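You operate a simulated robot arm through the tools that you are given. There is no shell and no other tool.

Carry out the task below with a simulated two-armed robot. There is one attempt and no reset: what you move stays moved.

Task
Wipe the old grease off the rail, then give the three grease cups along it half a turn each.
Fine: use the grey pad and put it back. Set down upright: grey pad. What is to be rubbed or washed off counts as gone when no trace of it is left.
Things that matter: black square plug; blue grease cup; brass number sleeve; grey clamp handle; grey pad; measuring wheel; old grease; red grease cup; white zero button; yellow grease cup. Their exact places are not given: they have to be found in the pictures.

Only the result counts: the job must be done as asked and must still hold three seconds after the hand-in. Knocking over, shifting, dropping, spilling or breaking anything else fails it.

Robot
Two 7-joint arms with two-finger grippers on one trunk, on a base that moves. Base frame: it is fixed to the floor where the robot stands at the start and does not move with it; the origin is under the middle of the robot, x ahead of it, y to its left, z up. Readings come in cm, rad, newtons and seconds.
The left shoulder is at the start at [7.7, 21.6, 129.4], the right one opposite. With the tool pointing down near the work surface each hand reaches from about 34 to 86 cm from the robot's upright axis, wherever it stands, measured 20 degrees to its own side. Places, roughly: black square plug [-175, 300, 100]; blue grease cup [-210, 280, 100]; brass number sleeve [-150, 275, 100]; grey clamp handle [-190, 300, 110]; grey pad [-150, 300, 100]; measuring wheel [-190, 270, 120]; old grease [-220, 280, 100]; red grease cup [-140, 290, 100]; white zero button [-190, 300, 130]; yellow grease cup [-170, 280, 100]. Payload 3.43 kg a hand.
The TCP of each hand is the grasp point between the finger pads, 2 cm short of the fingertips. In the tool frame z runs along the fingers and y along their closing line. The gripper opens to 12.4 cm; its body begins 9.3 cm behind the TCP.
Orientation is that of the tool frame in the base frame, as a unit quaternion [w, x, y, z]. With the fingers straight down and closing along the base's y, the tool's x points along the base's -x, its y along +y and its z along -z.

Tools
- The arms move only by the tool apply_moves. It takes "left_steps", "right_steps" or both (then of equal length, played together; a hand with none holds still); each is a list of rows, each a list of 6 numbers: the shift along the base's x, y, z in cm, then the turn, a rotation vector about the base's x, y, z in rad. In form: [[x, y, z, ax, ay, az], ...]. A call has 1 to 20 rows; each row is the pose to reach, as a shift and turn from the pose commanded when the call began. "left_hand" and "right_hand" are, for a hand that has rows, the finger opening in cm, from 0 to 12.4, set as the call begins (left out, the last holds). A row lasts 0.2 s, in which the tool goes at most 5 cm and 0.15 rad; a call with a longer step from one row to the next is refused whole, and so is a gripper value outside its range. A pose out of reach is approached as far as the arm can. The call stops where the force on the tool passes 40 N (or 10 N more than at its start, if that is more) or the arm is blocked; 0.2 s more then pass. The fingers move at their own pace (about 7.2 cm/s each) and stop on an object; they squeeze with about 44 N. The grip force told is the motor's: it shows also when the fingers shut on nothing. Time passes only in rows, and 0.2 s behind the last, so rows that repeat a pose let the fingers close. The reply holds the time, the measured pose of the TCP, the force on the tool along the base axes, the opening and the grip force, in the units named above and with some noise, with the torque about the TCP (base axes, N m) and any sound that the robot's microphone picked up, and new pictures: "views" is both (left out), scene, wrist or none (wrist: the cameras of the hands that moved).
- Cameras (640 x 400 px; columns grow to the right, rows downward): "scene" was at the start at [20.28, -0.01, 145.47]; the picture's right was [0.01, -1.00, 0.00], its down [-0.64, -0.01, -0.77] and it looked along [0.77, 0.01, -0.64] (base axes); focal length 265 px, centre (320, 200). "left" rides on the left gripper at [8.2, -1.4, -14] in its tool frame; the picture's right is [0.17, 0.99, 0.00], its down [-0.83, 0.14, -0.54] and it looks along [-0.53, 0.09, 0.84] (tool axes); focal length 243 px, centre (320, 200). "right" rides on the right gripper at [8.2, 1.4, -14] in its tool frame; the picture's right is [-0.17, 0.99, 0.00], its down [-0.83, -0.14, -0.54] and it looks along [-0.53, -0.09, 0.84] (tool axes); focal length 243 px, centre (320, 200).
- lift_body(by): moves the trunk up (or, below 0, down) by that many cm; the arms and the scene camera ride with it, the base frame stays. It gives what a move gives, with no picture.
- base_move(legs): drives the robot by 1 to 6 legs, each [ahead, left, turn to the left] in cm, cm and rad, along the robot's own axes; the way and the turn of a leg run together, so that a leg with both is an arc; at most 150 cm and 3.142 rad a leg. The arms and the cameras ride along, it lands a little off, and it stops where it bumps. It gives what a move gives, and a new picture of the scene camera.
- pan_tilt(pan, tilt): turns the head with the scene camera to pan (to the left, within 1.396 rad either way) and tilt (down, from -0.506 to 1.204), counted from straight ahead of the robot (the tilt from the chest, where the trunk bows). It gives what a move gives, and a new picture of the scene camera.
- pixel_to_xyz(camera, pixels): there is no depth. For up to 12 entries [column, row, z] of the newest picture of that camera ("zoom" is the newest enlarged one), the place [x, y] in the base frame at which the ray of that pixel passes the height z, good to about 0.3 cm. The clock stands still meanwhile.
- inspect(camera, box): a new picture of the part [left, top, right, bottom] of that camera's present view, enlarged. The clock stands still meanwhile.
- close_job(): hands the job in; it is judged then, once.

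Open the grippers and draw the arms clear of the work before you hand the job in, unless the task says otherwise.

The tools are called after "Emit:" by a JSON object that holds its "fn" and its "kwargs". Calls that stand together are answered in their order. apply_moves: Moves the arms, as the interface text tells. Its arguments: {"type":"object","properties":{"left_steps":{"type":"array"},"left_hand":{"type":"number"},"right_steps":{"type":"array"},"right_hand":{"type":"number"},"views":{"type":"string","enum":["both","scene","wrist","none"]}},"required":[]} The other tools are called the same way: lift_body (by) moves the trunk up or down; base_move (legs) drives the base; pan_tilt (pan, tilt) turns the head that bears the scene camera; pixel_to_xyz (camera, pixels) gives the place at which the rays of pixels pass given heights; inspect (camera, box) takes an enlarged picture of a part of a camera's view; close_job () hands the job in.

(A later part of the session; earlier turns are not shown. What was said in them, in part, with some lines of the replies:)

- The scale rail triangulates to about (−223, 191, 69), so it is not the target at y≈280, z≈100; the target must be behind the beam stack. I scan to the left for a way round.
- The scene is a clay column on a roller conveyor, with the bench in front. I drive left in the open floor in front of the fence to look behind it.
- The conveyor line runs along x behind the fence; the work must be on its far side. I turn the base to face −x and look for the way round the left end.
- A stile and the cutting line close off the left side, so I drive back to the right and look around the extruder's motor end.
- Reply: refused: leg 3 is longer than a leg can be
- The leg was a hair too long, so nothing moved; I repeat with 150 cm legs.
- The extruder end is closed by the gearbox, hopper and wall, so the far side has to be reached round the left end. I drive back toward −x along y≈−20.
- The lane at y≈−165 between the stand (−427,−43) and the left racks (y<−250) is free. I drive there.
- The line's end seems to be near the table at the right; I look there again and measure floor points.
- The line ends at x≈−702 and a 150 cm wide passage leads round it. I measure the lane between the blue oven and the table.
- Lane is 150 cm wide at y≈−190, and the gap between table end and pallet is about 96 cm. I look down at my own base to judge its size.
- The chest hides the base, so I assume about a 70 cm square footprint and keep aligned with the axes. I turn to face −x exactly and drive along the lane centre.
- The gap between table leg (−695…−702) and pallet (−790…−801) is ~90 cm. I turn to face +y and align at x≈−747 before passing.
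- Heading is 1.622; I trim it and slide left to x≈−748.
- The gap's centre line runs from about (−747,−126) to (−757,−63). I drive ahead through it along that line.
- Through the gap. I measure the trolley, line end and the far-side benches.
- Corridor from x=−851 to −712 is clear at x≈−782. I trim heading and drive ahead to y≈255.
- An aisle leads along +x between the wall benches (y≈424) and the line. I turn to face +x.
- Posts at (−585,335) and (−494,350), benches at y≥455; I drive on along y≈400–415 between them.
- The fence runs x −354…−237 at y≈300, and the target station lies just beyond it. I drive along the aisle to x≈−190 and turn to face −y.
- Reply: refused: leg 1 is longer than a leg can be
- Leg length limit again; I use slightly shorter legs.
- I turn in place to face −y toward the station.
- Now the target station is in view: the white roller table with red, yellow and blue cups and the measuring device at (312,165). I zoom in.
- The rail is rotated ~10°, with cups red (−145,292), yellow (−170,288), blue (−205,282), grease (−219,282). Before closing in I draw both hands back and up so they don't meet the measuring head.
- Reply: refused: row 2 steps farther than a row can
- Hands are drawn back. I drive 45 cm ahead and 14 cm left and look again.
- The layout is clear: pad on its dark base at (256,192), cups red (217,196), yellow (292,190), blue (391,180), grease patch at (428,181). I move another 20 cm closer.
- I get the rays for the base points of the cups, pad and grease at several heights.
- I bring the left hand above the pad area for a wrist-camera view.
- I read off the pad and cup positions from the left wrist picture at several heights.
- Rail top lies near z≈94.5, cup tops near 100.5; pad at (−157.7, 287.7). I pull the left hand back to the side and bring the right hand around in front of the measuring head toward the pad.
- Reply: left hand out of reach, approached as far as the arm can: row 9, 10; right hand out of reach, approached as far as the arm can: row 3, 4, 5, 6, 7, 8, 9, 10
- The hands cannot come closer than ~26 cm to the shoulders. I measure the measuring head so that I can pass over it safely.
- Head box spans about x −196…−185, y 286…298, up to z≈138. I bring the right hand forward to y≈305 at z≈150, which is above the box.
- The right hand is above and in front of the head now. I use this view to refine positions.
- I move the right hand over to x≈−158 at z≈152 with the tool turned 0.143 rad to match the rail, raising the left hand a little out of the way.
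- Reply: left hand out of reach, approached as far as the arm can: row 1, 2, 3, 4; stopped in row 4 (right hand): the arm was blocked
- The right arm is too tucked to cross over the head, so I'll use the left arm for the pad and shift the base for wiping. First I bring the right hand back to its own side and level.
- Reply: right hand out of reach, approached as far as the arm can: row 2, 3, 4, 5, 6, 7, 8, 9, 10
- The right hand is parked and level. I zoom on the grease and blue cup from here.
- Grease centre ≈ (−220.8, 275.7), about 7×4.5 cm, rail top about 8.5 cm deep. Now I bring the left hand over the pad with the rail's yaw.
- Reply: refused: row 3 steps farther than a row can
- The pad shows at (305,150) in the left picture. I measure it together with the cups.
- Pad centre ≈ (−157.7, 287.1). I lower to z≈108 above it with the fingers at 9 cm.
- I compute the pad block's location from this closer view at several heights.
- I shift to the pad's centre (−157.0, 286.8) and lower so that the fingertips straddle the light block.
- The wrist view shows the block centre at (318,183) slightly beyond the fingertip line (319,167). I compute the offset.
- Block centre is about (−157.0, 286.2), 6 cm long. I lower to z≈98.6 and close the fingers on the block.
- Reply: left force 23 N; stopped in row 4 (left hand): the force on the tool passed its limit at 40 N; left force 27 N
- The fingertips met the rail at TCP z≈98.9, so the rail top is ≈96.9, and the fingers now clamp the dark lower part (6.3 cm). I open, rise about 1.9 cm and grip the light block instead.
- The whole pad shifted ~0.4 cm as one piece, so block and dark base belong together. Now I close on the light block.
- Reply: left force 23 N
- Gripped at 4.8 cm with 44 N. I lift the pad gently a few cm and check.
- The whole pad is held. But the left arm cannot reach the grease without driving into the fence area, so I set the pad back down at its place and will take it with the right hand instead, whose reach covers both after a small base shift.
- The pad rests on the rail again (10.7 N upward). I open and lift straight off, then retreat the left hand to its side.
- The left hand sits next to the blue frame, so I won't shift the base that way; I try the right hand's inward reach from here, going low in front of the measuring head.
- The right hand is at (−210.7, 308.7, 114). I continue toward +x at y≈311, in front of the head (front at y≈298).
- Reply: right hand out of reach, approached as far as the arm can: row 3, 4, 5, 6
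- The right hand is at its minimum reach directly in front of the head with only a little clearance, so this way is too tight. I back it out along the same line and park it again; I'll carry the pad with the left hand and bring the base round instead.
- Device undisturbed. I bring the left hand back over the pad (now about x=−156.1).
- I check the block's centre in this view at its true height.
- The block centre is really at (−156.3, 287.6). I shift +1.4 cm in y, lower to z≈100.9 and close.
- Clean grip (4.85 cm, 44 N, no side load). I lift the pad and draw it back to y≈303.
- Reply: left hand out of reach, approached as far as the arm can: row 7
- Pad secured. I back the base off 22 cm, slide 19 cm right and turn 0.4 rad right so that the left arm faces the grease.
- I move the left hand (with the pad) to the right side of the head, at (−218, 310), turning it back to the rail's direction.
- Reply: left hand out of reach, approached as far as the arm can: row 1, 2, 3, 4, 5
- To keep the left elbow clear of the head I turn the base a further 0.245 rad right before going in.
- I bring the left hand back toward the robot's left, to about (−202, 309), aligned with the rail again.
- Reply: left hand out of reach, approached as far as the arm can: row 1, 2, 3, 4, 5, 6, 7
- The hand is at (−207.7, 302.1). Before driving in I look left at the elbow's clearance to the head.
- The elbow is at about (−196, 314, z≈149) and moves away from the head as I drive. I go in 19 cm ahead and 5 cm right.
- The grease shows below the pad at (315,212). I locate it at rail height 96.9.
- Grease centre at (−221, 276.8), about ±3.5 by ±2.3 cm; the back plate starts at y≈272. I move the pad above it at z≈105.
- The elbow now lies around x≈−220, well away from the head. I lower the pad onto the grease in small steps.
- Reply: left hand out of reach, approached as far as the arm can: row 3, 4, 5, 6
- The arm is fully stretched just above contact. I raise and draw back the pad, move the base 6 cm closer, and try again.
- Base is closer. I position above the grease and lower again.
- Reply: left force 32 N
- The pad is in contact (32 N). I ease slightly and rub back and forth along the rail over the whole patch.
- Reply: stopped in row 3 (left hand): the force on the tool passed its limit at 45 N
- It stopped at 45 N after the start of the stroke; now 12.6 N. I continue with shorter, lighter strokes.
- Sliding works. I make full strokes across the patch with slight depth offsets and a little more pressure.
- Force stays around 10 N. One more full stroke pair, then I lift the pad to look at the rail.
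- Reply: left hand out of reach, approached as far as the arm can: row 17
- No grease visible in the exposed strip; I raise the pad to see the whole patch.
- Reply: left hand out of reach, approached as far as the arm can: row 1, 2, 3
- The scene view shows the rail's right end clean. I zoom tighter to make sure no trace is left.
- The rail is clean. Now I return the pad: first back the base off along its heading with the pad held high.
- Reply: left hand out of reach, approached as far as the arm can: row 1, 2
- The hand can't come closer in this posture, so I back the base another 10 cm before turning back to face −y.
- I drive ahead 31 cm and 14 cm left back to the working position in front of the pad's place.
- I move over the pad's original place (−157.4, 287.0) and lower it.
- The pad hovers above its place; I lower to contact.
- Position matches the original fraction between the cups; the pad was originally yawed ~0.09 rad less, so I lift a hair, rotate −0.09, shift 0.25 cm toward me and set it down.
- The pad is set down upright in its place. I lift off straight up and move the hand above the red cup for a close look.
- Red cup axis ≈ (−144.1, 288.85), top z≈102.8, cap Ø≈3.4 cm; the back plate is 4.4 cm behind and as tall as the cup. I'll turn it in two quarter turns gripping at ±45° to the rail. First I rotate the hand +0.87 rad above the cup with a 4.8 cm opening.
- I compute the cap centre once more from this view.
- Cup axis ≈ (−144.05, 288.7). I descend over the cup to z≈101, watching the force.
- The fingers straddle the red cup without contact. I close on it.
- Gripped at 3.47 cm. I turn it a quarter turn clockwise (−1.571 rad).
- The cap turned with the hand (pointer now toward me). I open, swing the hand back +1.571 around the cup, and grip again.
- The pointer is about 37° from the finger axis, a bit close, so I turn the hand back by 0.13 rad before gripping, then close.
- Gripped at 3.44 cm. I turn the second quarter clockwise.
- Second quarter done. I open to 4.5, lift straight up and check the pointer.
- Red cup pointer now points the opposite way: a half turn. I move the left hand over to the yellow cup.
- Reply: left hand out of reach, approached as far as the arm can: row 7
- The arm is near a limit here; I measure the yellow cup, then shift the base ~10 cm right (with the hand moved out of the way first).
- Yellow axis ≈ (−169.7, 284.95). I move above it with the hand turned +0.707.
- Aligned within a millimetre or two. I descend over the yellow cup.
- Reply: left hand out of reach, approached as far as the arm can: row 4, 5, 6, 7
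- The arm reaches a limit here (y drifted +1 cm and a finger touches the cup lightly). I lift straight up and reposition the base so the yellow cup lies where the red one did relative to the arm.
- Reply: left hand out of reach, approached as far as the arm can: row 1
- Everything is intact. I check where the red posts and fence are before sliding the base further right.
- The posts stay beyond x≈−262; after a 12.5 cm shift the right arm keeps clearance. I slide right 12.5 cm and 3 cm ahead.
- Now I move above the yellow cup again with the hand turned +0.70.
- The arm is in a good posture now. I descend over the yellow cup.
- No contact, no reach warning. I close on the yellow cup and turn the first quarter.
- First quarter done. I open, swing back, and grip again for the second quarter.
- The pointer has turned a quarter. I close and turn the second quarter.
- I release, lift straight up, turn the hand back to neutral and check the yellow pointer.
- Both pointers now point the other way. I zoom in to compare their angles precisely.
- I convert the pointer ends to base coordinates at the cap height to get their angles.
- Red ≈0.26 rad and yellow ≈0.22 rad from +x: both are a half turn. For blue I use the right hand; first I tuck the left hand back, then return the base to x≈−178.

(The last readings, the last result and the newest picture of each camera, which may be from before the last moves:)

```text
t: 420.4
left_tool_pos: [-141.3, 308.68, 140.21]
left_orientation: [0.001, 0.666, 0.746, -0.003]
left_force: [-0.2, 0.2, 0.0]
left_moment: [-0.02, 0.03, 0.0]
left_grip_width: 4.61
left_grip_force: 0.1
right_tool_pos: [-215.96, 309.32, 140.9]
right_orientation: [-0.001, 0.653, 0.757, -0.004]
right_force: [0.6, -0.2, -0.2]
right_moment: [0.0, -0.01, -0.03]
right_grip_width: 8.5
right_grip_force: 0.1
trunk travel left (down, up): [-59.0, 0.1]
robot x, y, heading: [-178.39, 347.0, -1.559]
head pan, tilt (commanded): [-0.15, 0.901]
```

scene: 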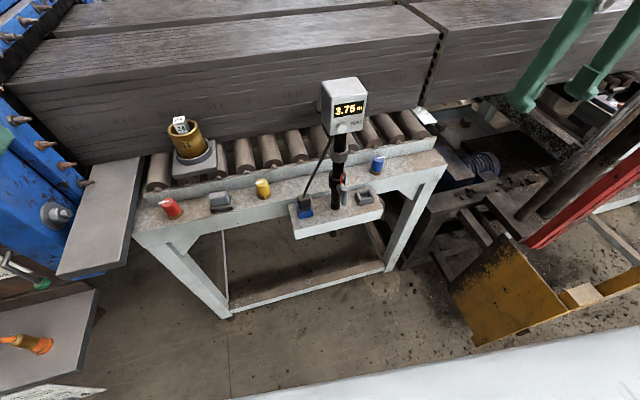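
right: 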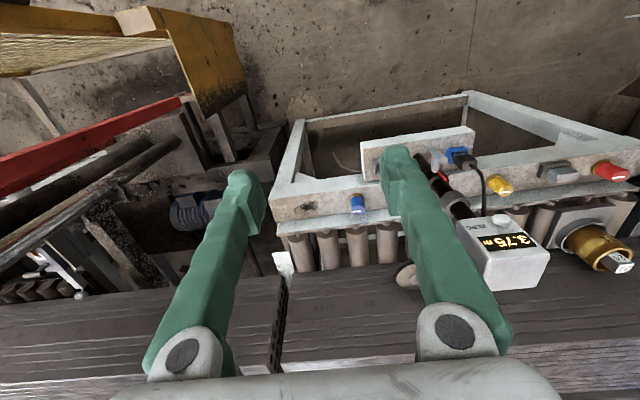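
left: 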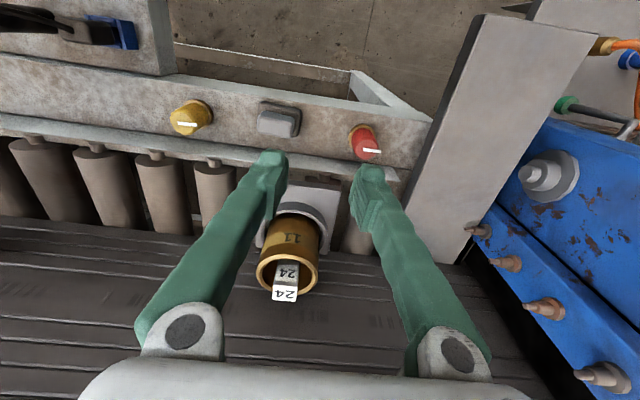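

The right hand goes over toward the blue cup, staying at x≈−212 first.

Emit:
{"fn": "apply_moves", "kwargs": {"right_steps": [[0, -3.2, -2.8, 0, 0, 0], [0, -6.4, -5.6, 0, 0, 0], [0, -9.6, -8.4, 0, 0, 0], [0.5, -12.8, -11.2, 0, 0, 0], [1, -16, -14, 0, 0, 0], [2, -19.2, -17, 0, 0, 0], [3, -22.4, -20, 0, 0, 0], [4, -25.3, -23, 0, 0, 0]], "right_hand": 4.8, "views": "both"}}

Emit:
{"fn": "inspect", "kwargs": {"camera": "right", "box": [240, 80, 480, 240]}}

```text
t: 422.2
left_tool_pos: [-141.17, 308.5, 140.06]
left_orientation: [0.0, 0.666, 0.746, -0.002]
left_force: [-0.2, 0.1, 0.1]
left_moment: [0.02, -0.02, 0.04]
left_grip_width: 4.6
left_grip_force: 0.0
right_tool_pos: [-212.04, 283.85, 117.54]
right_orientation: [-0.002, 0.654, 0.757, -0.003]
right_force: [-1.0, -0.4, 0.0]
right_moment: [0.02, -0.03, 0.0]
right_grip_width: 4.82
right_grip_force: 0.1
trunk travel left (down, up): [-59.0, 0.1]
robot x, y, heading: [-178.68, 346.59, -1.561]
head pan, tilt (commanded): [-0.15, 0.901]
```

scene: 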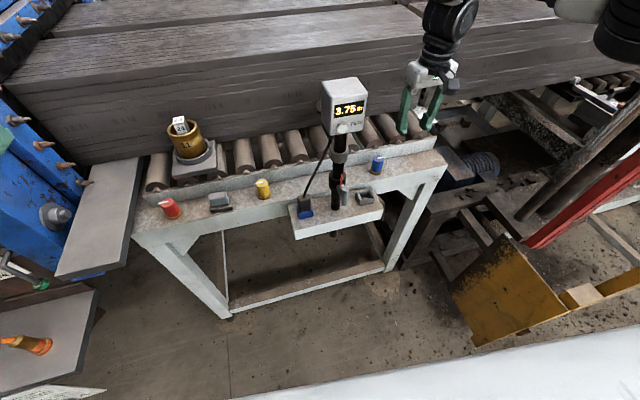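
right: 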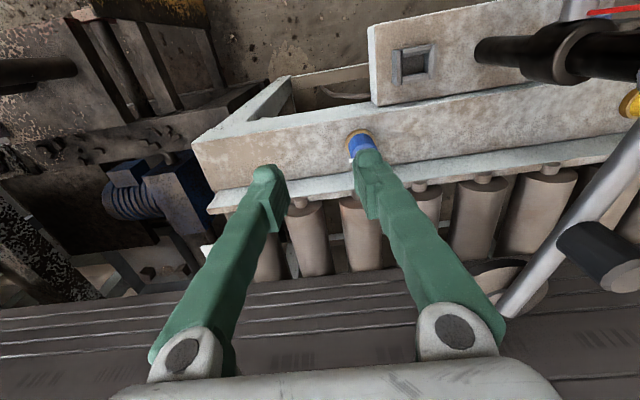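

```text
2.50 times, centred on (360, 160) of right
```

zoom: 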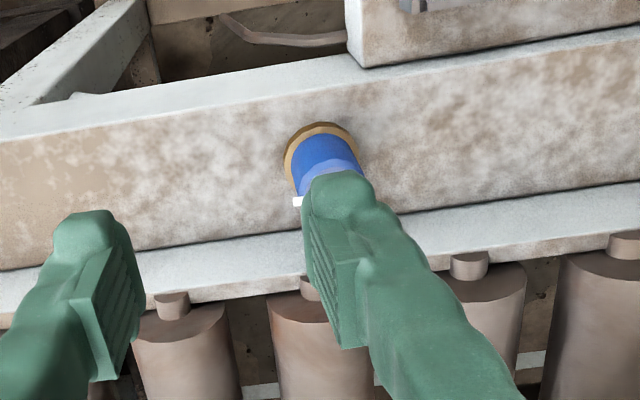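

I locate the measuring wheel and its rod relative to the blue cup.

Emit:
{"fn": "pixel_to_xyz", "kwargs": {"camera": "right", "pixels": [[515, 285, 115], [515, 285, 120], [515, 285, 125], [600, 255, 120], [500, 310, 120], [355, 152, 97.3], [640, 140, 125], [300, 290, 97], [560, 45, 110], [560, 45, 118]]}}

Emit:
{"fn": "inspect", "kwargs": {"camera": "scene", "box": [300, 60, 460, 220]}}

Emit:
{"fn": "inspect", "kwargs": {"camera": "right", "box": [440, 0, 640, 330]}}

```text
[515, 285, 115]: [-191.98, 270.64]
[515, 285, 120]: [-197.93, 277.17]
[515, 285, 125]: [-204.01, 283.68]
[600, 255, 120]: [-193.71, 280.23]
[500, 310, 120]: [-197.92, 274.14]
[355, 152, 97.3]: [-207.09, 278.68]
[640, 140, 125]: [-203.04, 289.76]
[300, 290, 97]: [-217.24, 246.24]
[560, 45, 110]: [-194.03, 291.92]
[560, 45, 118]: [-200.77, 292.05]
```

```text
2.50 times, centred on (380, 140) of scene
```

zoom: 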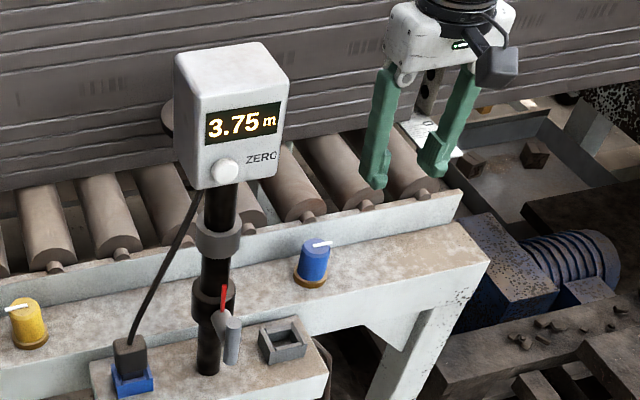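

```text
1.21 times, centred on (540, 165) of right
```

zoom: 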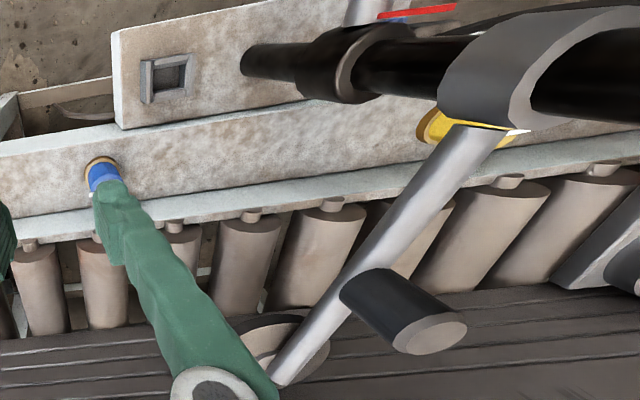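

I check the encoder's top and the rod more closely, since the gripper body will pass near them.

Emit:
{"fn": "pixel_to_xyz", "kwargs": {"camera": "right", "pixels": [[631, 277, 118], [631, 277, 120], [631, 277, 122], [570, 247, 116], [570, 247, 118], [500, 295, 116.5], [478, 292, 116.5], [545, 270, 116.5], [520, 310, 116.5]]}}

Emit:
{"fn": "inspect", "kwargs": {"camera": "right", "box": [440, 200, 640, 330]}}

```text
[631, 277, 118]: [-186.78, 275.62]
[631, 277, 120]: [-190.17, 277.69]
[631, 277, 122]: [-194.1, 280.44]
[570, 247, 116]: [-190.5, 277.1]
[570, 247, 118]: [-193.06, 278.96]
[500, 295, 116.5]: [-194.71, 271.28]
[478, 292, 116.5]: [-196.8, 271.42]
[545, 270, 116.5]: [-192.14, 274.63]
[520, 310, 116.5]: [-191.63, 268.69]
```

```text
3.08 times, centred on (540, 265) of right
```

zoom: 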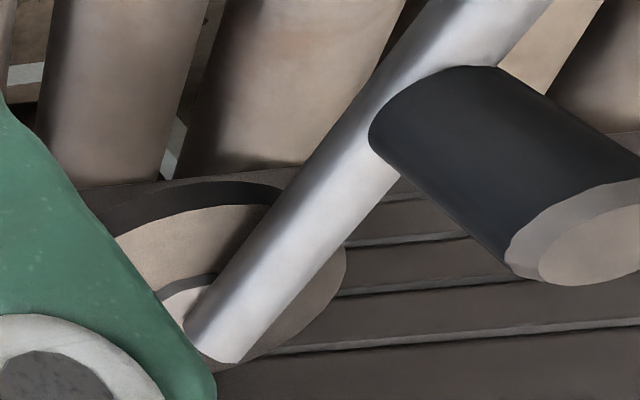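

Wheel's left edge is at x≈−196.8 (y 268–275) and the encoder at x≥−193.3, which leaves the gripper about 2–4 cm. I turn the right hand +0.71 and move above the blue cup.

Emit:
{"fn": "apply_moves", "kwargs": {"right_steps": [[0, 0, 0, 0, 0, 0.143], [0, -0.5, 0, 0, 0, 0.286], [0.5, -1, 0, 0, 0, 0.429], [1.5, -2, -0.5, 0, 0, 0.572], [3, -3, -1.5, 0, 0, 0.713], [4.5, -4, -2.5, 0, 0, 0.713], [5.8, -4.1, -3, 0, 0, 0.713]], "views": "both"}}

Emit:
{"fn": "inspect", "kwargs": {"camera": "right", "box": [220, 70, 420, 210]}}

```text
t: 423.8
left_tool_pos: [-141.15, 308.74, 140.22]
left_orientation: [0.0, 0.666, 0.746, -0.003]
left_force: [0.7, 0.0, -0.5]
left_moment: [-0.03, 0.0, 0.03]
left_grip_width: 4.61
left_grip_force: 0.1
right_tool_pos: [-206.1, 279.96, 114.83]
right_orientation: [0.0, 0.348, 0.938, -0.004]
right_force: [0.3, -0.9, 0.1]
right_moment: [-0.01, -0.01, 0.0]
right_grip_width: 4.82
right_grip_force: 0.1
trunk travel left (down, up): [-59.0, 0.1]
robot x, y, heading: [-178.19, 347.02, -1.56]
head pan, tilt (commanded): [-0.15, 0.901]
```

scene: 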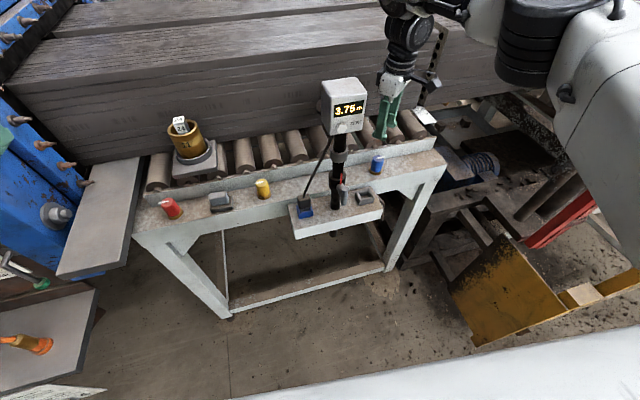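
right: 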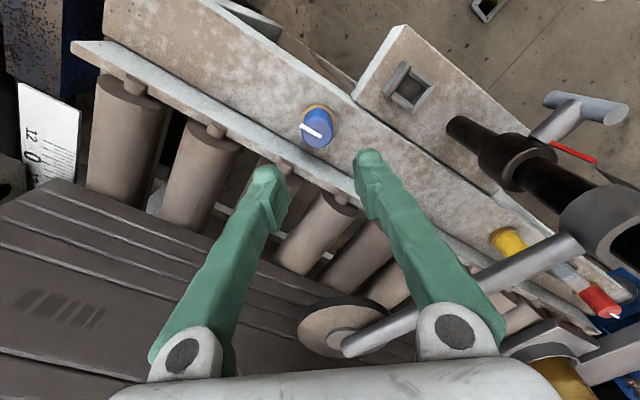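

```text
2.86 times, centred on (320, 140) of right
```

zoom: 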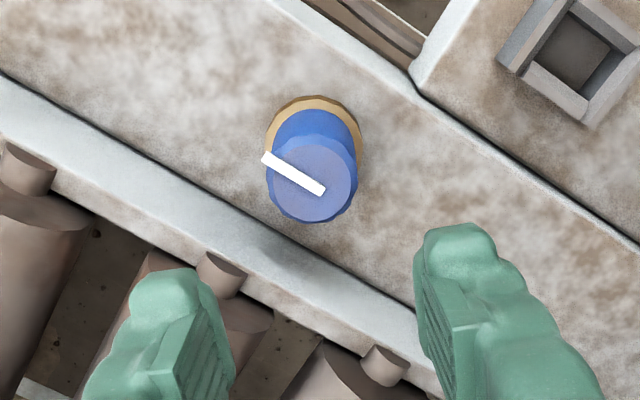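

The cup is centred between the fingers. I compute the blue axis from this view.

Emit:
{"fn": "pixel_to_xyz", "kwargs": {"camera": "right", "pixels": [[317.6, 132.3, 102.8], [317.6, 119, 97.3], [309, 127.5, 103], [320, 134.5, 103]]}}

```text
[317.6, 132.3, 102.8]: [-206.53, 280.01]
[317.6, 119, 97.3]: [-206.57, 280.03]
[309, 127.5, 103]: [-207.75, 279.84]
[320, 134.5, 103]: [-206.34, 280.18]
```

Blue axis ≈ (−206.5, 279.95). I shift slightly, add 0.07 rad and descend.

Emit:
{"fn": "apply_moves", "kwargs": {"right_steps": [[-0.4, -0.05, -2, 0, 0, 0.07], [-0.4, -0.05, -5.5, 0, 0, 0.07], [-0.4, -0.05, -8.5, 0, 0, 0.07], [-0.4, -0.05, -11, 0, 0, 0.07], [-0.4, -0.05, -12.5, 0, 0, 0.07], [-0.4, -0.05, -13.7, 0, 0, 0.07], [-0.4, -0.05, -13.7, 0, 0, 0.07]], "views": "both"}}

Emit:
{"fn": "inspect", "kwargs": {"camera": "scene", "box": [300, 60, 460, 220]}}

```text
t: 425.4
left_tool_pos: [-141.23, 308.71, 140.36]
left_orientation: [0.001, 0.666, 0.746, -0.003]
left_force: [0.2, 0.0, -0.7]
left_moment: [-0.02, 0.01, 0.0]
left_grip_width: 4.6
left_grip_force: 0.0
right_tool_pos: [-206.54, 279.78, 101.26]
right_orientation: [0.0, 0.315, 0.949, -0.004]
right_force: [-0.9, -0.7, 0.1]
right_moment: [-0.01, -0.02, 0.0]
right_grip_width: 4.82
right_grip_force: 0.0
trunk travel left (down, up): [-59.0, 0.1]
robot x, y, heading: [-178.45, 346.88, -1.558]
head pan, tilt (commanded): [-0.15, 0.901]
```

scene: 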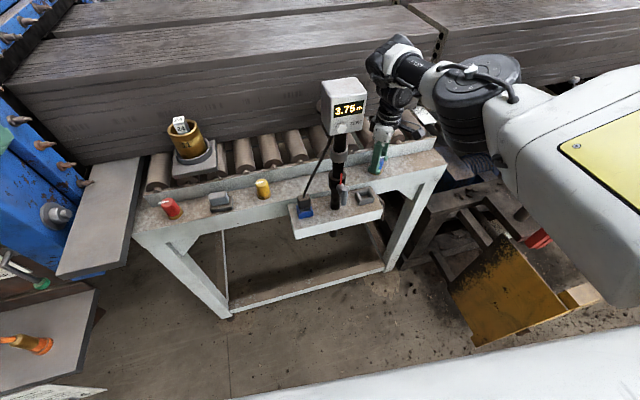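
right: 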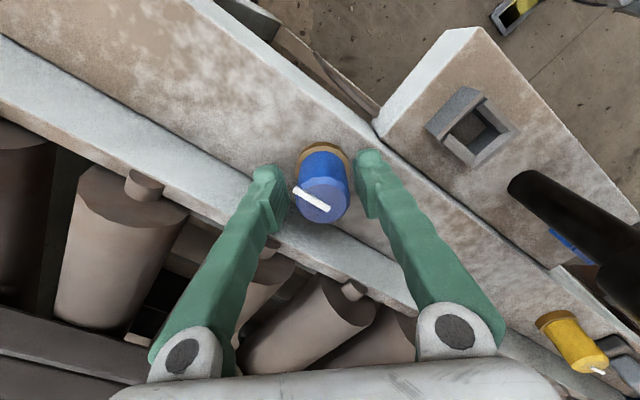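

```text
2.50 times, centred on (380, 140) of scene
```

zoom: 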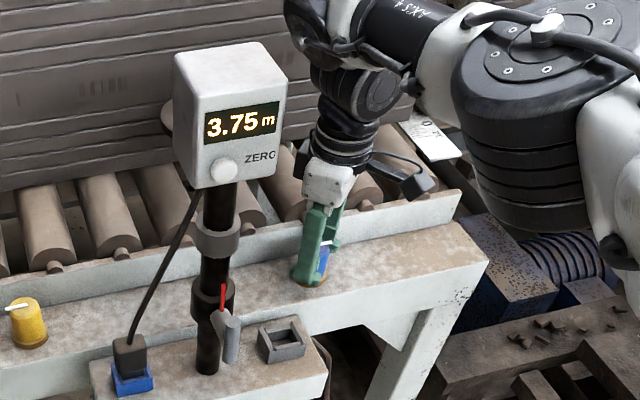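

No contact. I close on the blue cup and turn the first quarter clockwise.

Emit:
{"fn": "apply_moves", "kwargs": {"right_steps": [[0, 0, 0, 0, 0, 0], [0, 0, 0, 0, 0, 0], [0, 0, 0, 0, 0, 0]], "right_hand": 2, "views": "wrist"}}

Emit:
{"fn": "apply_moves", "kwargs": {"right_steps": [[0, 0, 0, 0, 0, -0.1], [0, 0, 0, 0, 0, -0.2], [0, 0, 0, 0, 0, -0.3], [0, 0, 0, 0, 0, -0.4], [0, 0, 0, 0, 0, -0.5], [0, 0, 0, 0, 0, -0.6], [0, 0, 0, 0, 0, -0.7], [0, 0, 0, 0, 0, -0.785], [0, 0, 0, 0, 0, -0.785]], "views": "both"}}

Emit:
{"fn": "inspect", "kwargs": {"camera": "scene", "box": [300, 60, 460, 220]}}

```text
t: 426.2
left_tool_pos: [-141.3, 308.83, 140.23]
left_orientation: [0.0, 0.665, 0.747, -0.003]
left_force: [-0.2, 1.0, 1.3]
left_moment: [-0.02, 0.0, 0.03]
left_grip_width: 4.59
left_grip_force: 0.0
right_tool_pos: [-206.58, 279.92, 101.1]
right_orientation: [0.001, 0.316, 0.949, -0.003]
right_force: [3.4, 4.5, -2.4]
right_moment: [0.08, -0.09, -0.01]
right_grip_width: 3.48
right_grip_force: 45.1
trunk travel left (down, up): [-59.0, 0.1]
robot x, y, heading: [-178.17, 346.99, -1.562]
head pan, tilt (commanded): [-0.15, 0.901]
```

right: 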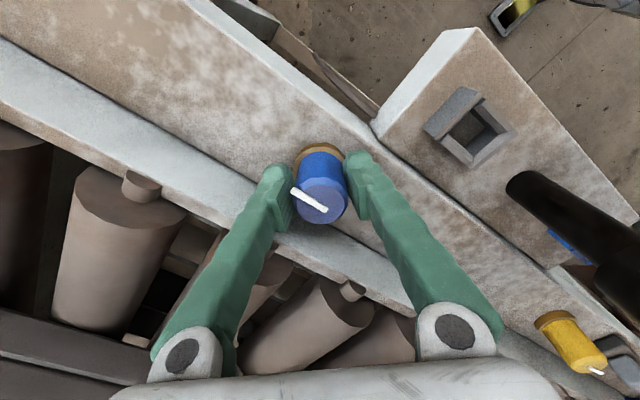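

```text
t: 428.2
left_tool_pos: [-141.14, 308.85, 140.14]
left_orientation: [0.001, 0.665, 0.747, -0.004]
left_force: [0.0, 0.0, -0.1]
left_moment: [0.01, -0.01, 0.0]
left_grip_width: 4.61
left_grip_force: 0.1
right_tool_pos: [-206.41, 280.02, 101.16]
right_orientation: [0.0, 0.654, 0.756, -0.003]
right_force: [5.1, 10.8, -6.2]
right_moment: [0.17, -0.09, 0.01]
right_grip_width: 3.47
right_grip_force: 45.0
trunk travel left (down, up): [-59.0, 0.1]
robot x, y, heading: [-178.32, 347.05, -1.559]
head pan, tilt (commanded): [-0.15, 0.901]
```

scene: 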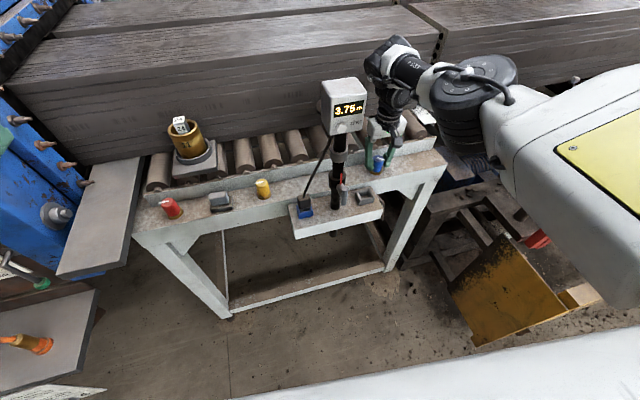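
right: 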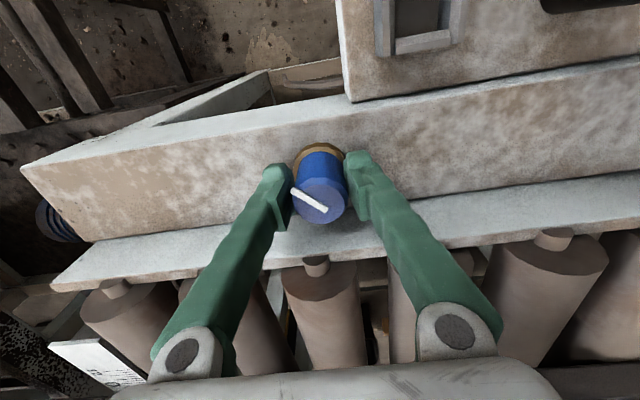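

```text
2.50 times, centred on (380, 140) of scene
```

zoom: 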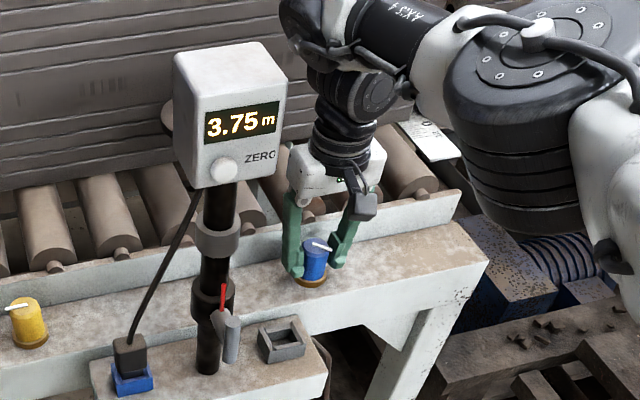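

Turned 45° cleanly, clearance to the post is fine. I continue to the full quarter, easing the side force.

Emit:
{"fn": "apply_moves", "kwargs": {"right_steps": [[0.05, 0.1, 0, 0, 0, -0.1], [0.05, 0.1, 0, 0, 0, -0.2], [0.05, 0.1, 0, 0, 0, -0.3], [0.05, 0.1, 0, 0, 0, -0.4], [0.05, 0.1, 0, 0, 0, -0.5], [0.05, 0.1, 0, 0, 0, -0.6], [0.05, 0.1, 0, 0, 0, -0.7], [0.05, 0.1, 0, 0, 0, -0.785], [0.05, 0.1, 0, 0, 0, -0.785]], "views": "both"}}

Emit:
{"fn": "inspect", "kwargs": {"camera": "scene", "box": [300, 60, 460, 220]}}

```text
t: 430.2
left_tool_pos: [-141.05, 308.74, 140.16]
left_orientation: [-0.001, 0.665, 0.747, -0.003]
left_force: [-0.3, -1.2, -0.3]
left_moment: [-0.04, -0.03, -0.01]
left_grip_width: 4.59
left_grip_force: 0.1
right_tool_pos: [-206.25, 279.98, 101.09]
right_orientation: [-0.002, 0.893, 0.449, -0.003]
right_force: [13.1, -1.3, -8.1]
right_moment: [0.1, -0.29, 0.04]
right_grip_width: 3.46
right_grip_force: 44.9
trunk travel left (down, up): [-59.0, 0.1]
robot x, y, heading: [-178.56, 347.08, -1.562]
head pan, tilt (commanded): [-0.15, 0.901]
```

scene: 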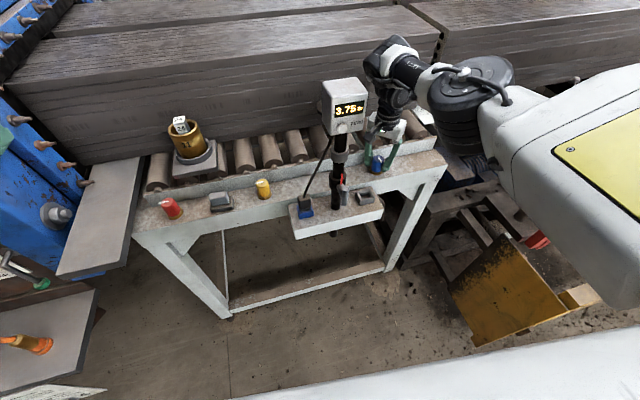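
right: 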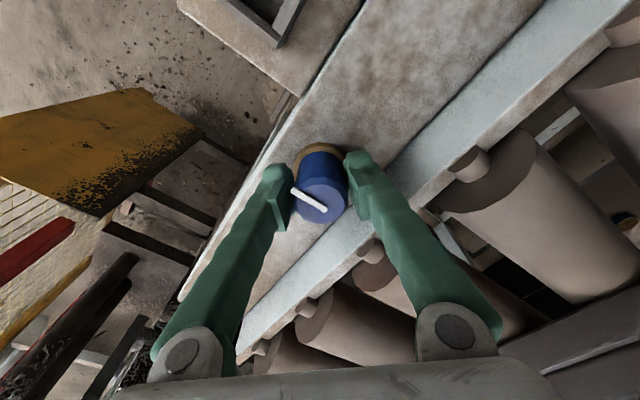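

```text
2.50 times, centred on (380, 140) of scene
```

zoom: 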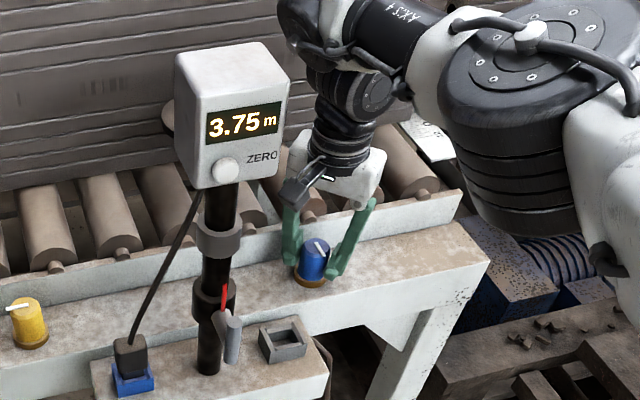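

First quarter done. I open, swing the hand back and grip again.

Emit:
{"fn": "apply_moves", "kwargs": {"right_steps": [[0, 0, 0, 0, 0, 0], [0, 0, 0, 0, 0, 0], [-0.15, -0.05, 0, 0, 0, 0.12], [-0.15, -0.05, 0, 0, 0, 0.24], [-0.15, -0.05, 0, 0, 0, 0.36], [-0.15, -0.05, 0, 0, 0, 0.48], [-0.15, -0.05, 0, 0, 0, 0.6], [-0.15, -0.05, 0, 0, 0, 0.72], [-0.15, -0.05, 0, 0, 0, 0.84], [-0.15, -0.05, 0, 0, 0, 0.96], [-0.15, -0.05, 0, 0, 0, 1.08], [-0.15, -0.05, 0, 0, 0, 1.2], [-0.15, -0.05, 0, 0, 0, 1.32], [-0.15, -0.05, 0, 0, 0, 1.44], [-0.15, -0.05, 0, 0, 0, 1.53], [-0.15, -0.05, 0, 0, 0, 1.53]], "right_hand": 4.7, "views": "wrist"}}

```text
t: 433.6
left_tool_pos: [-141.25, 308.66, 140.08]
left_orientation: [0.0, 0.666, 0.746, -0.002]
left_force: [0.1, -0.2, 0.1]
left_moment: [-0.03, -0.01, 0.04]
left_grip_width: 4.58
left_grip_force: 0.0
right_tool_pos: [-206.69, 279.89, 101.15]
right_orientation: [0.001, 0.334, 0.943, -0.004]
right_force: [0.1, -0.2, 0.5]
right_moment: [-0.01, 0.0, 0.0]
right_grip_width: 4.68
right_grip_force: 0.0
trunk travel left (down, up): [-59.0, 0.1]
robot x, y, heading: [-178.58, 347.32, -1.561]
head pan, tilt (commanded): [-0.15, 0.901]
```

right: 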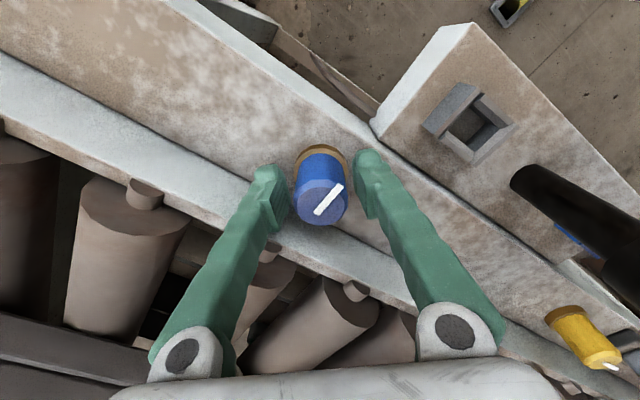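

I shift 0.2 cm to centre, close, and turn the second quarter.

Emit:
{"fn": "apply_moves", "kwargs": {"right_steps": [[0.15, 0.05, 0, 0, 0, 0], [0.15, 0.05, 0, 0, 0, 0], [0.15, 0.05, 0, 0, 0, 0], [0.15, 0.05, 0, 0, 0, 0]], "right_hand": 2, "views": "none"}}

Emit:
{"fn": "apply_moves", "kwargs": {"right_steps": [[0, 0, 0, 0, 0, -0.1], [0, 0, 0, 0, 0, -0.2], [0, 0, 0, 0, 0, -0.3], [0, 0, 0, 0, 0, -0.4], [0, 0, 0, 0, 0, -0.5], [0, 0, 0, 0, 0, -0.6], [0, 0, 0, 0, 0, -0.7], [0, 0, 0, 0, 0, -0.8], [0, 0, 0, 0, 0, -0.9], [0, 0, 0, 0, 0, -1.0], [0, 0, 0, 0, 0, -1.1], [0, 0, 0, 0, 0, -1.2], [0, 0, 0, 0, 0, -1.3], [0, 0, 0, 0, 0, -1.4], [0, 0, 0, 0, 0, -1.5], [0, 0, 0, 0, 0, -1.571], [0, 0, 0, 0, 0, -1.571]], "views": "wrist"}}

```text
t: 434.6
left_tool_pos: [-141.3, 308.67, 140.18]
left_orientation: [0.0, 0.666, 0.746, -0.002]
left_force: [0.4, -0.4, 0.0]
left_moment: [0.0, 0.0, -0.01]
left_grip_width: 4.6
left_grip_force: 0.0
right_tool_pos: [-206.65, 280.07, 101.22]
right_orientation: [0.0, 0.335, 0.942, -0.004]
right_force: [-4.9, -4.0, 0.1]
right_moment: [0.0, 0.18, -0.03]
right_grip_width: 3.47
right_grip_force: 45.3
trunk travel left (down, up): [-59.0, 0.1]
robot x, y, heading: [-178.79, 347.12, -1.559]
head pan, tilt (commanded): [-0.15, 0.901]
```

```text
t: 438.2
left_tool_pos: [-141.11, 308.8, 140.11]
left_orientation: [-0.001, 0.665, 0.747, -0.002]
left_force: [0.2, -0.3, 0.7]
left_moment: [0.0, 0.02, 0.0]
left_grip_width: 4.61
left_grip_force: 0.0
right_tool_pos: [-206.14, 279.91, 101.2]
right_orientation: [-0.003, 0.903, 0.431, -0.002]
right_force: [15.2, 8.4, -11.7]
right_moment: [0.14, -0.35, 0.01]
right_grip_width: 3.48
right_grip_force: 45.1
trunk travel left (down, up): [-59.0, 0.1]
robot x, y, heading: [-178.31, 346.97, -1.559]
head pan, tilt (commanded): [-0.15, 0.901]
```

right: 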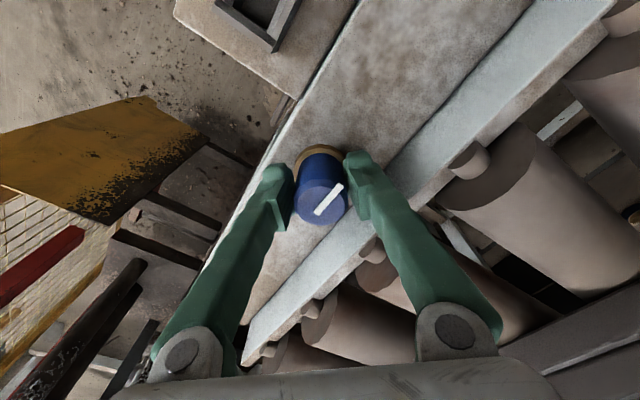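

Second quarter done. I open, lift straight up, then turn back to neutral moving away to the right.

Emit:
{"fn": "apply_moves", "kwargs": {"right_steps": [[0, 0, 0, 0, 0, 0], [0, 0, 0, 0, 0, 0], [-0.1, 0, 2, 0, 0, 0], [-0.1, 0, 5, 0, 0, 0], [-0.3, 0, 9, 0, 0, 0], [-1, 0, 13, 0, 0, 0.1], [-3, 0.5, 16, 0, 0, 0.22], [-6, 1, 18, 0, 0, 0.36], [-8, 3, 20, 0, 0, 0.5], [-9, 6, 22, 0, 0, 0.64], [-10, 9, 24, 0, 0, 0.78]], "right_hand": 4.7, "views": "both"}}

Emit:
{"fn": "inspect", "kwargs": {"camera": "scene", "box": [300, 60, 460, 220]}}

Emit:
{"fn": "inspect", "kwargs": {"camera": "right", "box": [300, 80, 440, 190]}}

```text
t: 440.6
left_tool_pos: [-141.29, 308.93, 140.38]
left_orientation: [0.002, 0.666, 0.746, -0.004]
left_force: [-0.1, 0.0, 0.1]
left_moment: [-0.01, 0.01, 0.01]
left_grip_width: 4.61
left_grip_force: 0.1
right_tool_pos: [-216.77, 289.6, 125.09]
right_orientation: [0.0, 0.671, 0.742, -0.004]
right_force: [-0.7, 0.9, -0.5]
right_moment: [-0.04, -0.02, 0.04]
right_grip_width: 4.7
right_grip_force: 0.1
trunk travel left (down, up): [-59.0, 0.1]
robot x, y, heading: [-178.31, 347.17, -1.558]
head pan, tilt (commanded): [-0.15, 0.901]
```

scene: 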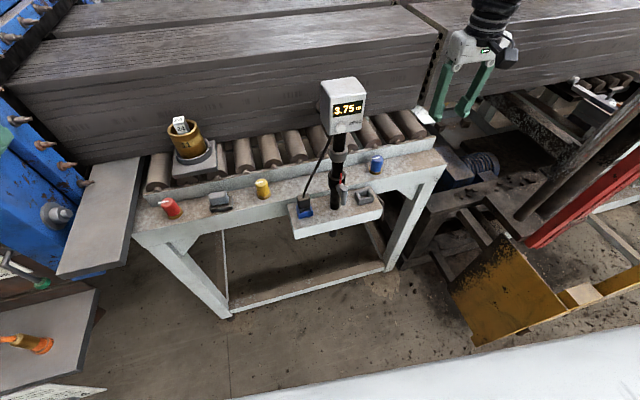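
right: 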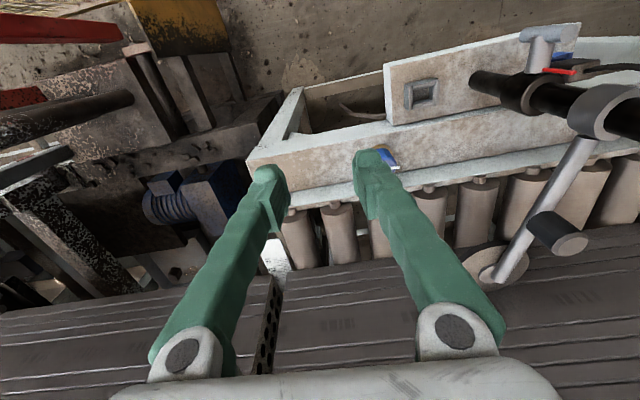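

```text
2.50 times, centred on (380, 140) of scene
```

zoom: 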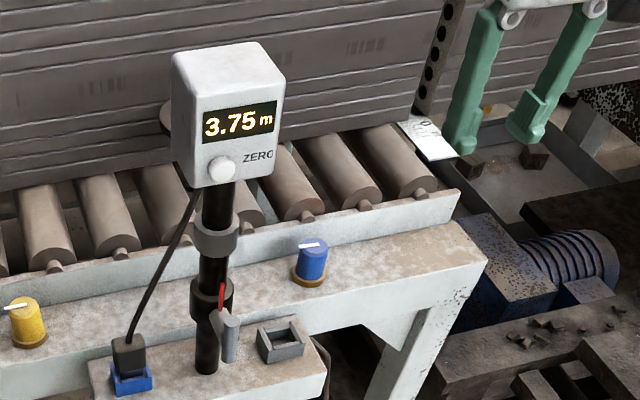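

```text
3.64 times, centred on (370, 135) of right
```

zoom: 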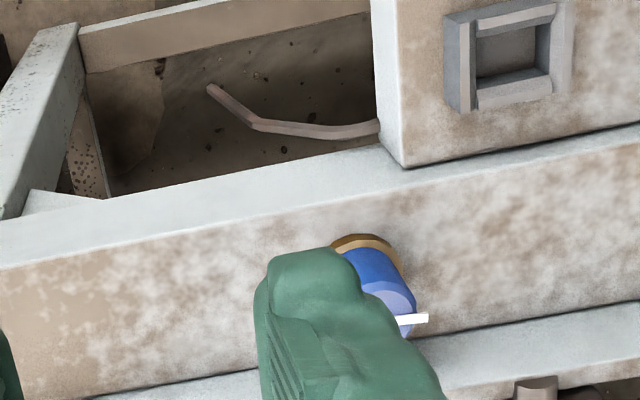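

Blue's pointer is now reversed too. I verify the three pointers and the pad with tighter zooms.

Emit:
{"fn": "inspect", "kwargs": {"camera": "scene", "box": [355, 145, 400, 185]}}

Emit:
{"fn": "pixel_to_xyz", "kwargs": {"camera": "zoom", "pixels": [[320, 200, 103]]}}

Emit:
{"fn": "inspect", "kwargs": {"camera": "scene", "box": [140, 165, 290, 245]}}

```text
10.00 times, centred on (378, 165) of scene
```

zoom: 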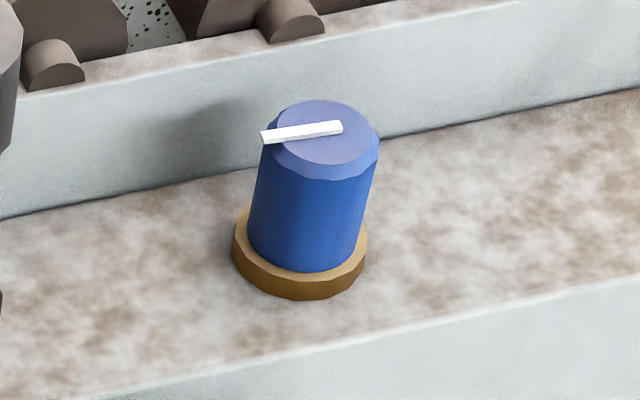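

```text
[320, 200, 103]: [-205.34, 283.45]
```

```text
4.27 times, centred on (215, 205) of scene
```

zoom: 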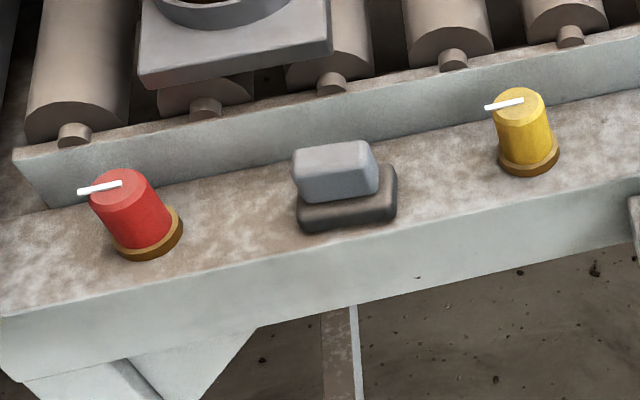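

I convert the pointer ends to get each angle.

Emit:
{"fn": "pixel_to_xyz", "kwargs": {"camera": "scene", "pixels": [[372.1, 158.7, 103], [380.3, 157.6, 103], [158.3, 203.1, 103], [168.6, 201.0, 103], [253.9, 183.5, 103], [262.5, 181.3, 103]]}}

```text
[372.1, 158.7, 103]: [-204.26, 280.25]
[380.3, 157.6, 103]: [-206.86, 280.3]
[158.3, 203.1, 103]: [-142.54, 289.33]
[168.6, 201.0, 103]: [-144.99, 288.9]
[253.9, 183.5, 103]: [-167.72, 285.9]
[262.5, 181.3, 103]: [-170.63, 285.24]
```

Blue seems to sit a few degrees differently from the others; I hover the right camera above it to measure precisely.

Emit:
{"fn": "apply_moves", "kwargs": {"right_steps": [[3, -2, -2, 0, 0, 0], [6.5, -4, -4, 0, 0, 0], [10, -5.3, -6.5, 0, 0, 0], [10, -5.3, -6.5, 0, 0, 0]], "views": "wrist"}}

Emit:
{"fn": "inspect", "kwargs": {"camera": "right", "box": [270, 90, 390, 180]}}

```text
t: 441.6
left_tool_pos: [-141.24, 308.74, 140.25]
left_orientation: [0.001, 0.666, 0.746, -0.003]
left_force: [0.5, 0.2, 0.5]
left_moment: [0.01, -0.03, 0.01]
left_grip_width: 4.59
left_grip_force: 0.0
right_tool_pos: [-206.5, 284.23, 118.93]
right_orientation: [0.0, 0.672, 0.741, -0.004]
right_force: [-0.5, 0.5, -0.2]
right_moment: [0.03, -0.01, 0.01]
right_grip_width: 4.69
right_grip_force: 0.1
trunk travel left (down, up): [-59.0, 0.1]
robot x, y, heading: [-178.89, 347.01, -1.558]
head pan, tilt (commanded): [-0.15, 0.901]
```

right: 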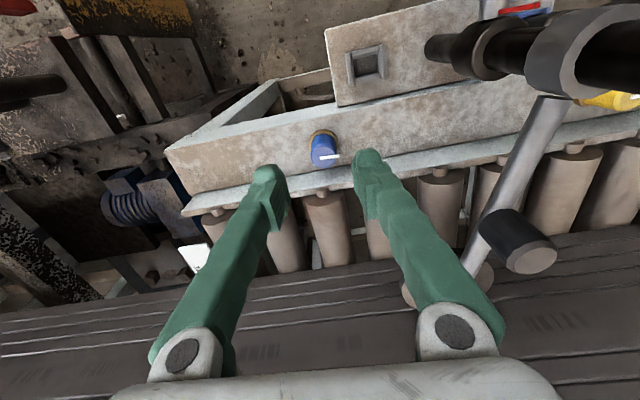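

```text
4.44 times, centred on (330, 135) of right
```

zoom: 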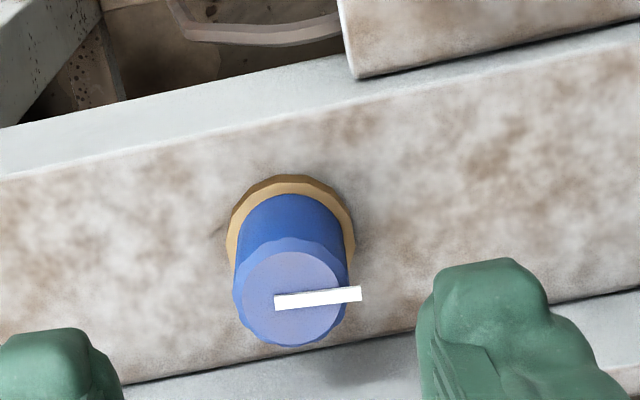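

All three pointers are within a few degrees of a half turn (red/yellow ≈0.20 rad, blue ≈0.04 rad vs rail 0.14). I withdraw the right hand along the way it came and open both grippers.

Emit:
{"fn": "apply_moves", "kwargs": {"right_steps": [[-3.5, 0.5, 2, 0, 0, 0], [-6, 3, 5, 0, 0, 0], [-7.5, 6, 8, 0, 0, 0], [-8.5, 9, 11, 0, 0, 0], [-9.5, 12, 14, 0, 0, 0], [-9.5, 15.5, 17, 0, 0, 0], [-9.5, 19, 19.5, 0, 0, 0], [-9.5, 22.5, 21.5, 0, 0, 0], [-9.5, 24.5, 22, 0, 0, 0]], "right_hand": 8.5, "views": "none"}}

Emit:
{"fn": "base_move", "kwargs": {"legs": [[-30, 0, 0]]}}

Emit:
{"fn": "pan_tilt", "kwargs": {"pan": 0.0, "tilt": 0.75}}

```text
t: 443.6
left_tool_pos: [-141.21, 308.94, 140.26]
left_orientation: [0.0, 0.666, 0.746, -0.003]
left_force: [-0.7, 1.2, -0.1]
left_moment: [-0.01, -0.01, -0.02]
left_grip_width: 4.63
left_grip_force: 0.0
right_tool_pos: [-216.18, 308.38, 141.15]
right_orientation: [-0.001, 0.672, 0.74, -0.004]
right_force: [-0.2, -0.1, -0.1]
right_moment: [-0.02, 0.02, 0.04]
right_grip_width: 8.5
right_grip_force: 0.1
trunk travel left (down, up): [-59.0, 0.1]
robot x, y, heading: [-178.61, 347.23, -1.559]
head pan, tilt (commanded): [-0.15, 0.901]
```

```text
t: 446.1
left_tool_pos: [-141.77, 338.07, 140.17]
left_orientation: [0.0, 0.669, 0.743, -0.002]
left_force: [-0.3, -0.2, -0.7]
left_moment: [0.02, -0.01, 0.01]
left_grip_width: 4.63
left_grip_force: 0.0
right_tool_pos: [-216.68, 338.36, 140.94]
right_orientation: [-0.001, 0.675, 0.738, -0.002]
right_force: [-0.1, -0.6, 0.7]
right_moment: [0.04, -0.03, 0.02]
right_grip_width: 8.49
right_grip_force: 0.0
trunk travel left (down, up): [-59.0, 0.1]
robot x, y, heading: [-178.38, 376.95, -1.563]
head pan, tilt (commanded): [-0.15, 0.901]
```

scene: 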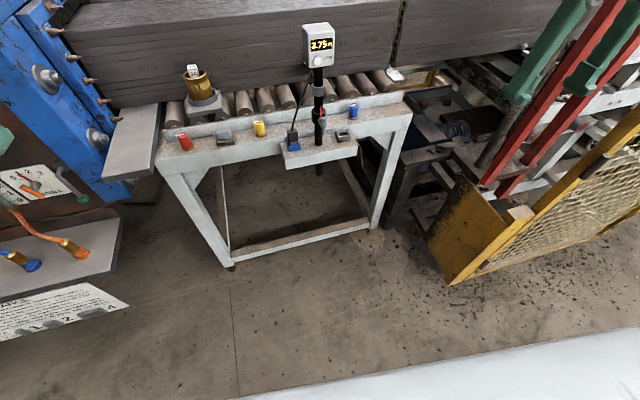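

```text
t: 446.8
left_tool_pos: [-141.64, 338.4, 140.05]
left_orientation: [0.0, 0.669, 0.743, -0.003]
left_force: [-0.4, 0.2, 0.6]
left_moment: [-0.02, 0.0, -0.03]
left_grip_width: 4.61
left_grip_force: 0.1
right_tool_pos: [-216.67, 338.43, 141.09]
right_orientation: [-0.001, 0.675, 0.738, -0.004]
right_force: [-0.4, 0.4, -1.3]
right_moment: [0.01, -0.02, -0.03]
right_grip_width: 8.5
right_grip_force: 0.0
trunk travel left (down, up): [-59.0, 0.1]
robot x, y, heading: [-178.13, 376.94, -1.567]
head pan, tilt (commanded): [0.0, 0.75]
```

scene: 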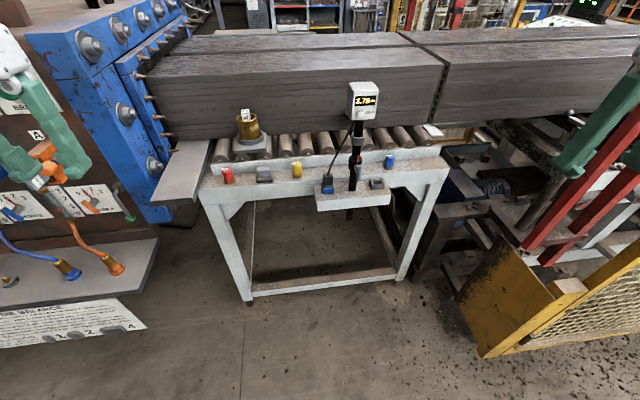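

Both arms are clear. I open the left gripper wide and do a final inspection of rail, cups, pad and head.

Emit:
{"fn": "apply_moves", "kwargs": {"left_steps": [[0, 0, 0, 0, 0, 0], [0, 0, 0, 0, 0, 0], [0, 0, 0, 0, 0, 0], [0, 0, 0, 0, 0, 0]], "left_hand": 9, "views": "none"}}

Emit:
{"fn": "inspect", "kwargs": {"camera": "scene", "box": [200, 80, 460, 240]}}

Emit:
{"fn": "inspect", "kwargs": {"camera": "scene", "box": [370, 140, 460, 195]}}

Emit:
{"fn": "inspect", "kwargs": {"camera": "scene", "box": [210, 150, 320, 200]}}

```text
t: 447.8
left_tool_pos: [-141.85, 338.41, 140.16]
left_orientation: [0.001, 0.669, 0.743, -0.003]
left_force: [0.0, -1.0, -0.4]
left_moment: [0.0, -0.01, 0.01]
left_grip_width: 9.0
left_grip_force: 0.1
right_tool_pos: [-216.75, 338.57, 141.14]
right_orientation: [-0.001, 0.675, 0.738, -0.004]
right_force: [0.3, -0.2, -0.4]
right_moment: [0.01, -0.01, 0.02]
right_grip_width: 8.49
right_grip_force: 0.1
trunk travel left (down, up): [-59.0, 0.1]
robot x, y, heading: [-178.69, 377.0, -1.564]
head pan, tilt (commanded): [0.0, 0.75]
```

```text
2.46 times, centred on (330, 160) of scene
```

zoom: 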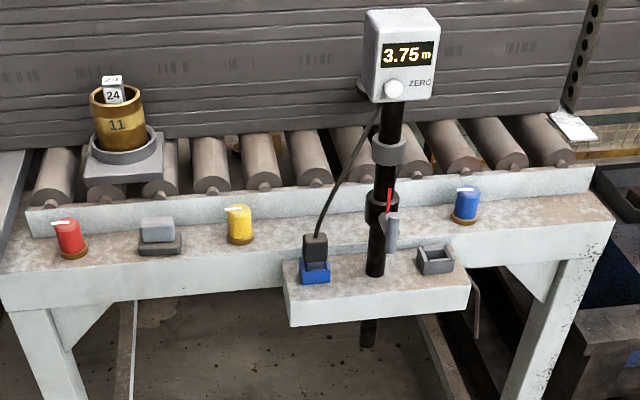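

```text
7.11 times, centred on (415, 168) of scene
```

zoom: 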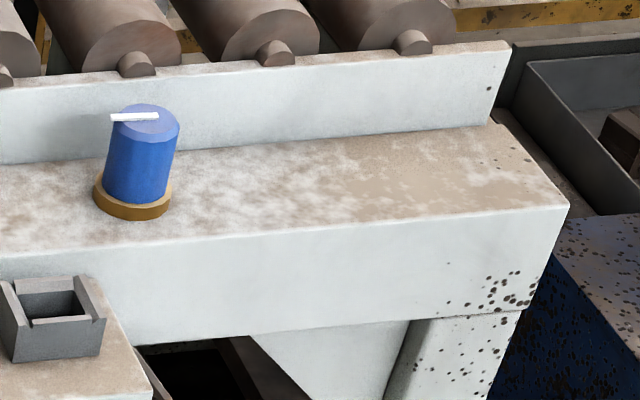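

```text
5.82 times, centred on (265, 175) of scene
```

zoom: 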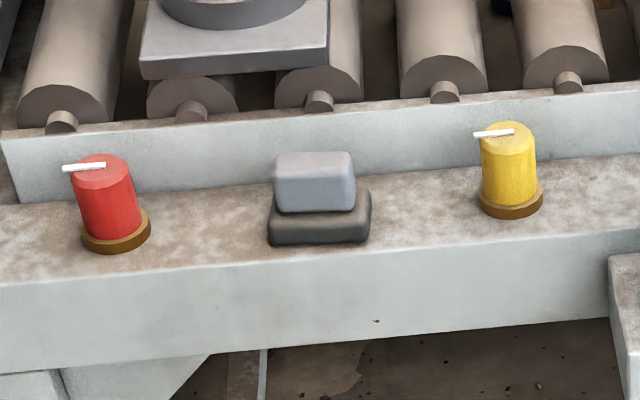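

The rail shows no trace of grease and all three pointers are reversed. The pad stands upright in its place, the measuring head still reads 3.75 m, and both arms are clear. I hand the job in.

Emit:
{"fn": "close_job", "kwargs": {}}

```text
The job is handed in.
```

I wiped the old grease off the rail and gave the red, yellow and blue cups half a turn each, then handed the job in.

- **Rail:** close-up pictures of the right end show no trace of the grease patch.
- **Cups:** I turned each cup clockwise in two quarter turns. By the pictures, all three pointers ended reversed and within about 6° of an exact half turn. Blue is the furthest off.
- **Grey pad:** I picked it up twice. The first time I set it straight back down and changed how the arms would reach the grease. It now stands upright in its original place, within a few millimetres by the pictures.
- **Everything else:** a finger brushed the yellow cup lightly once, before I turned it, with no visible effect. The measuring head still reads 3.75 m, and I saw nothing knocked, shifted or dropped.

Both grippers are open and both arms are well clear of the rail. The robot is standing about 30 cm back from where it worked.
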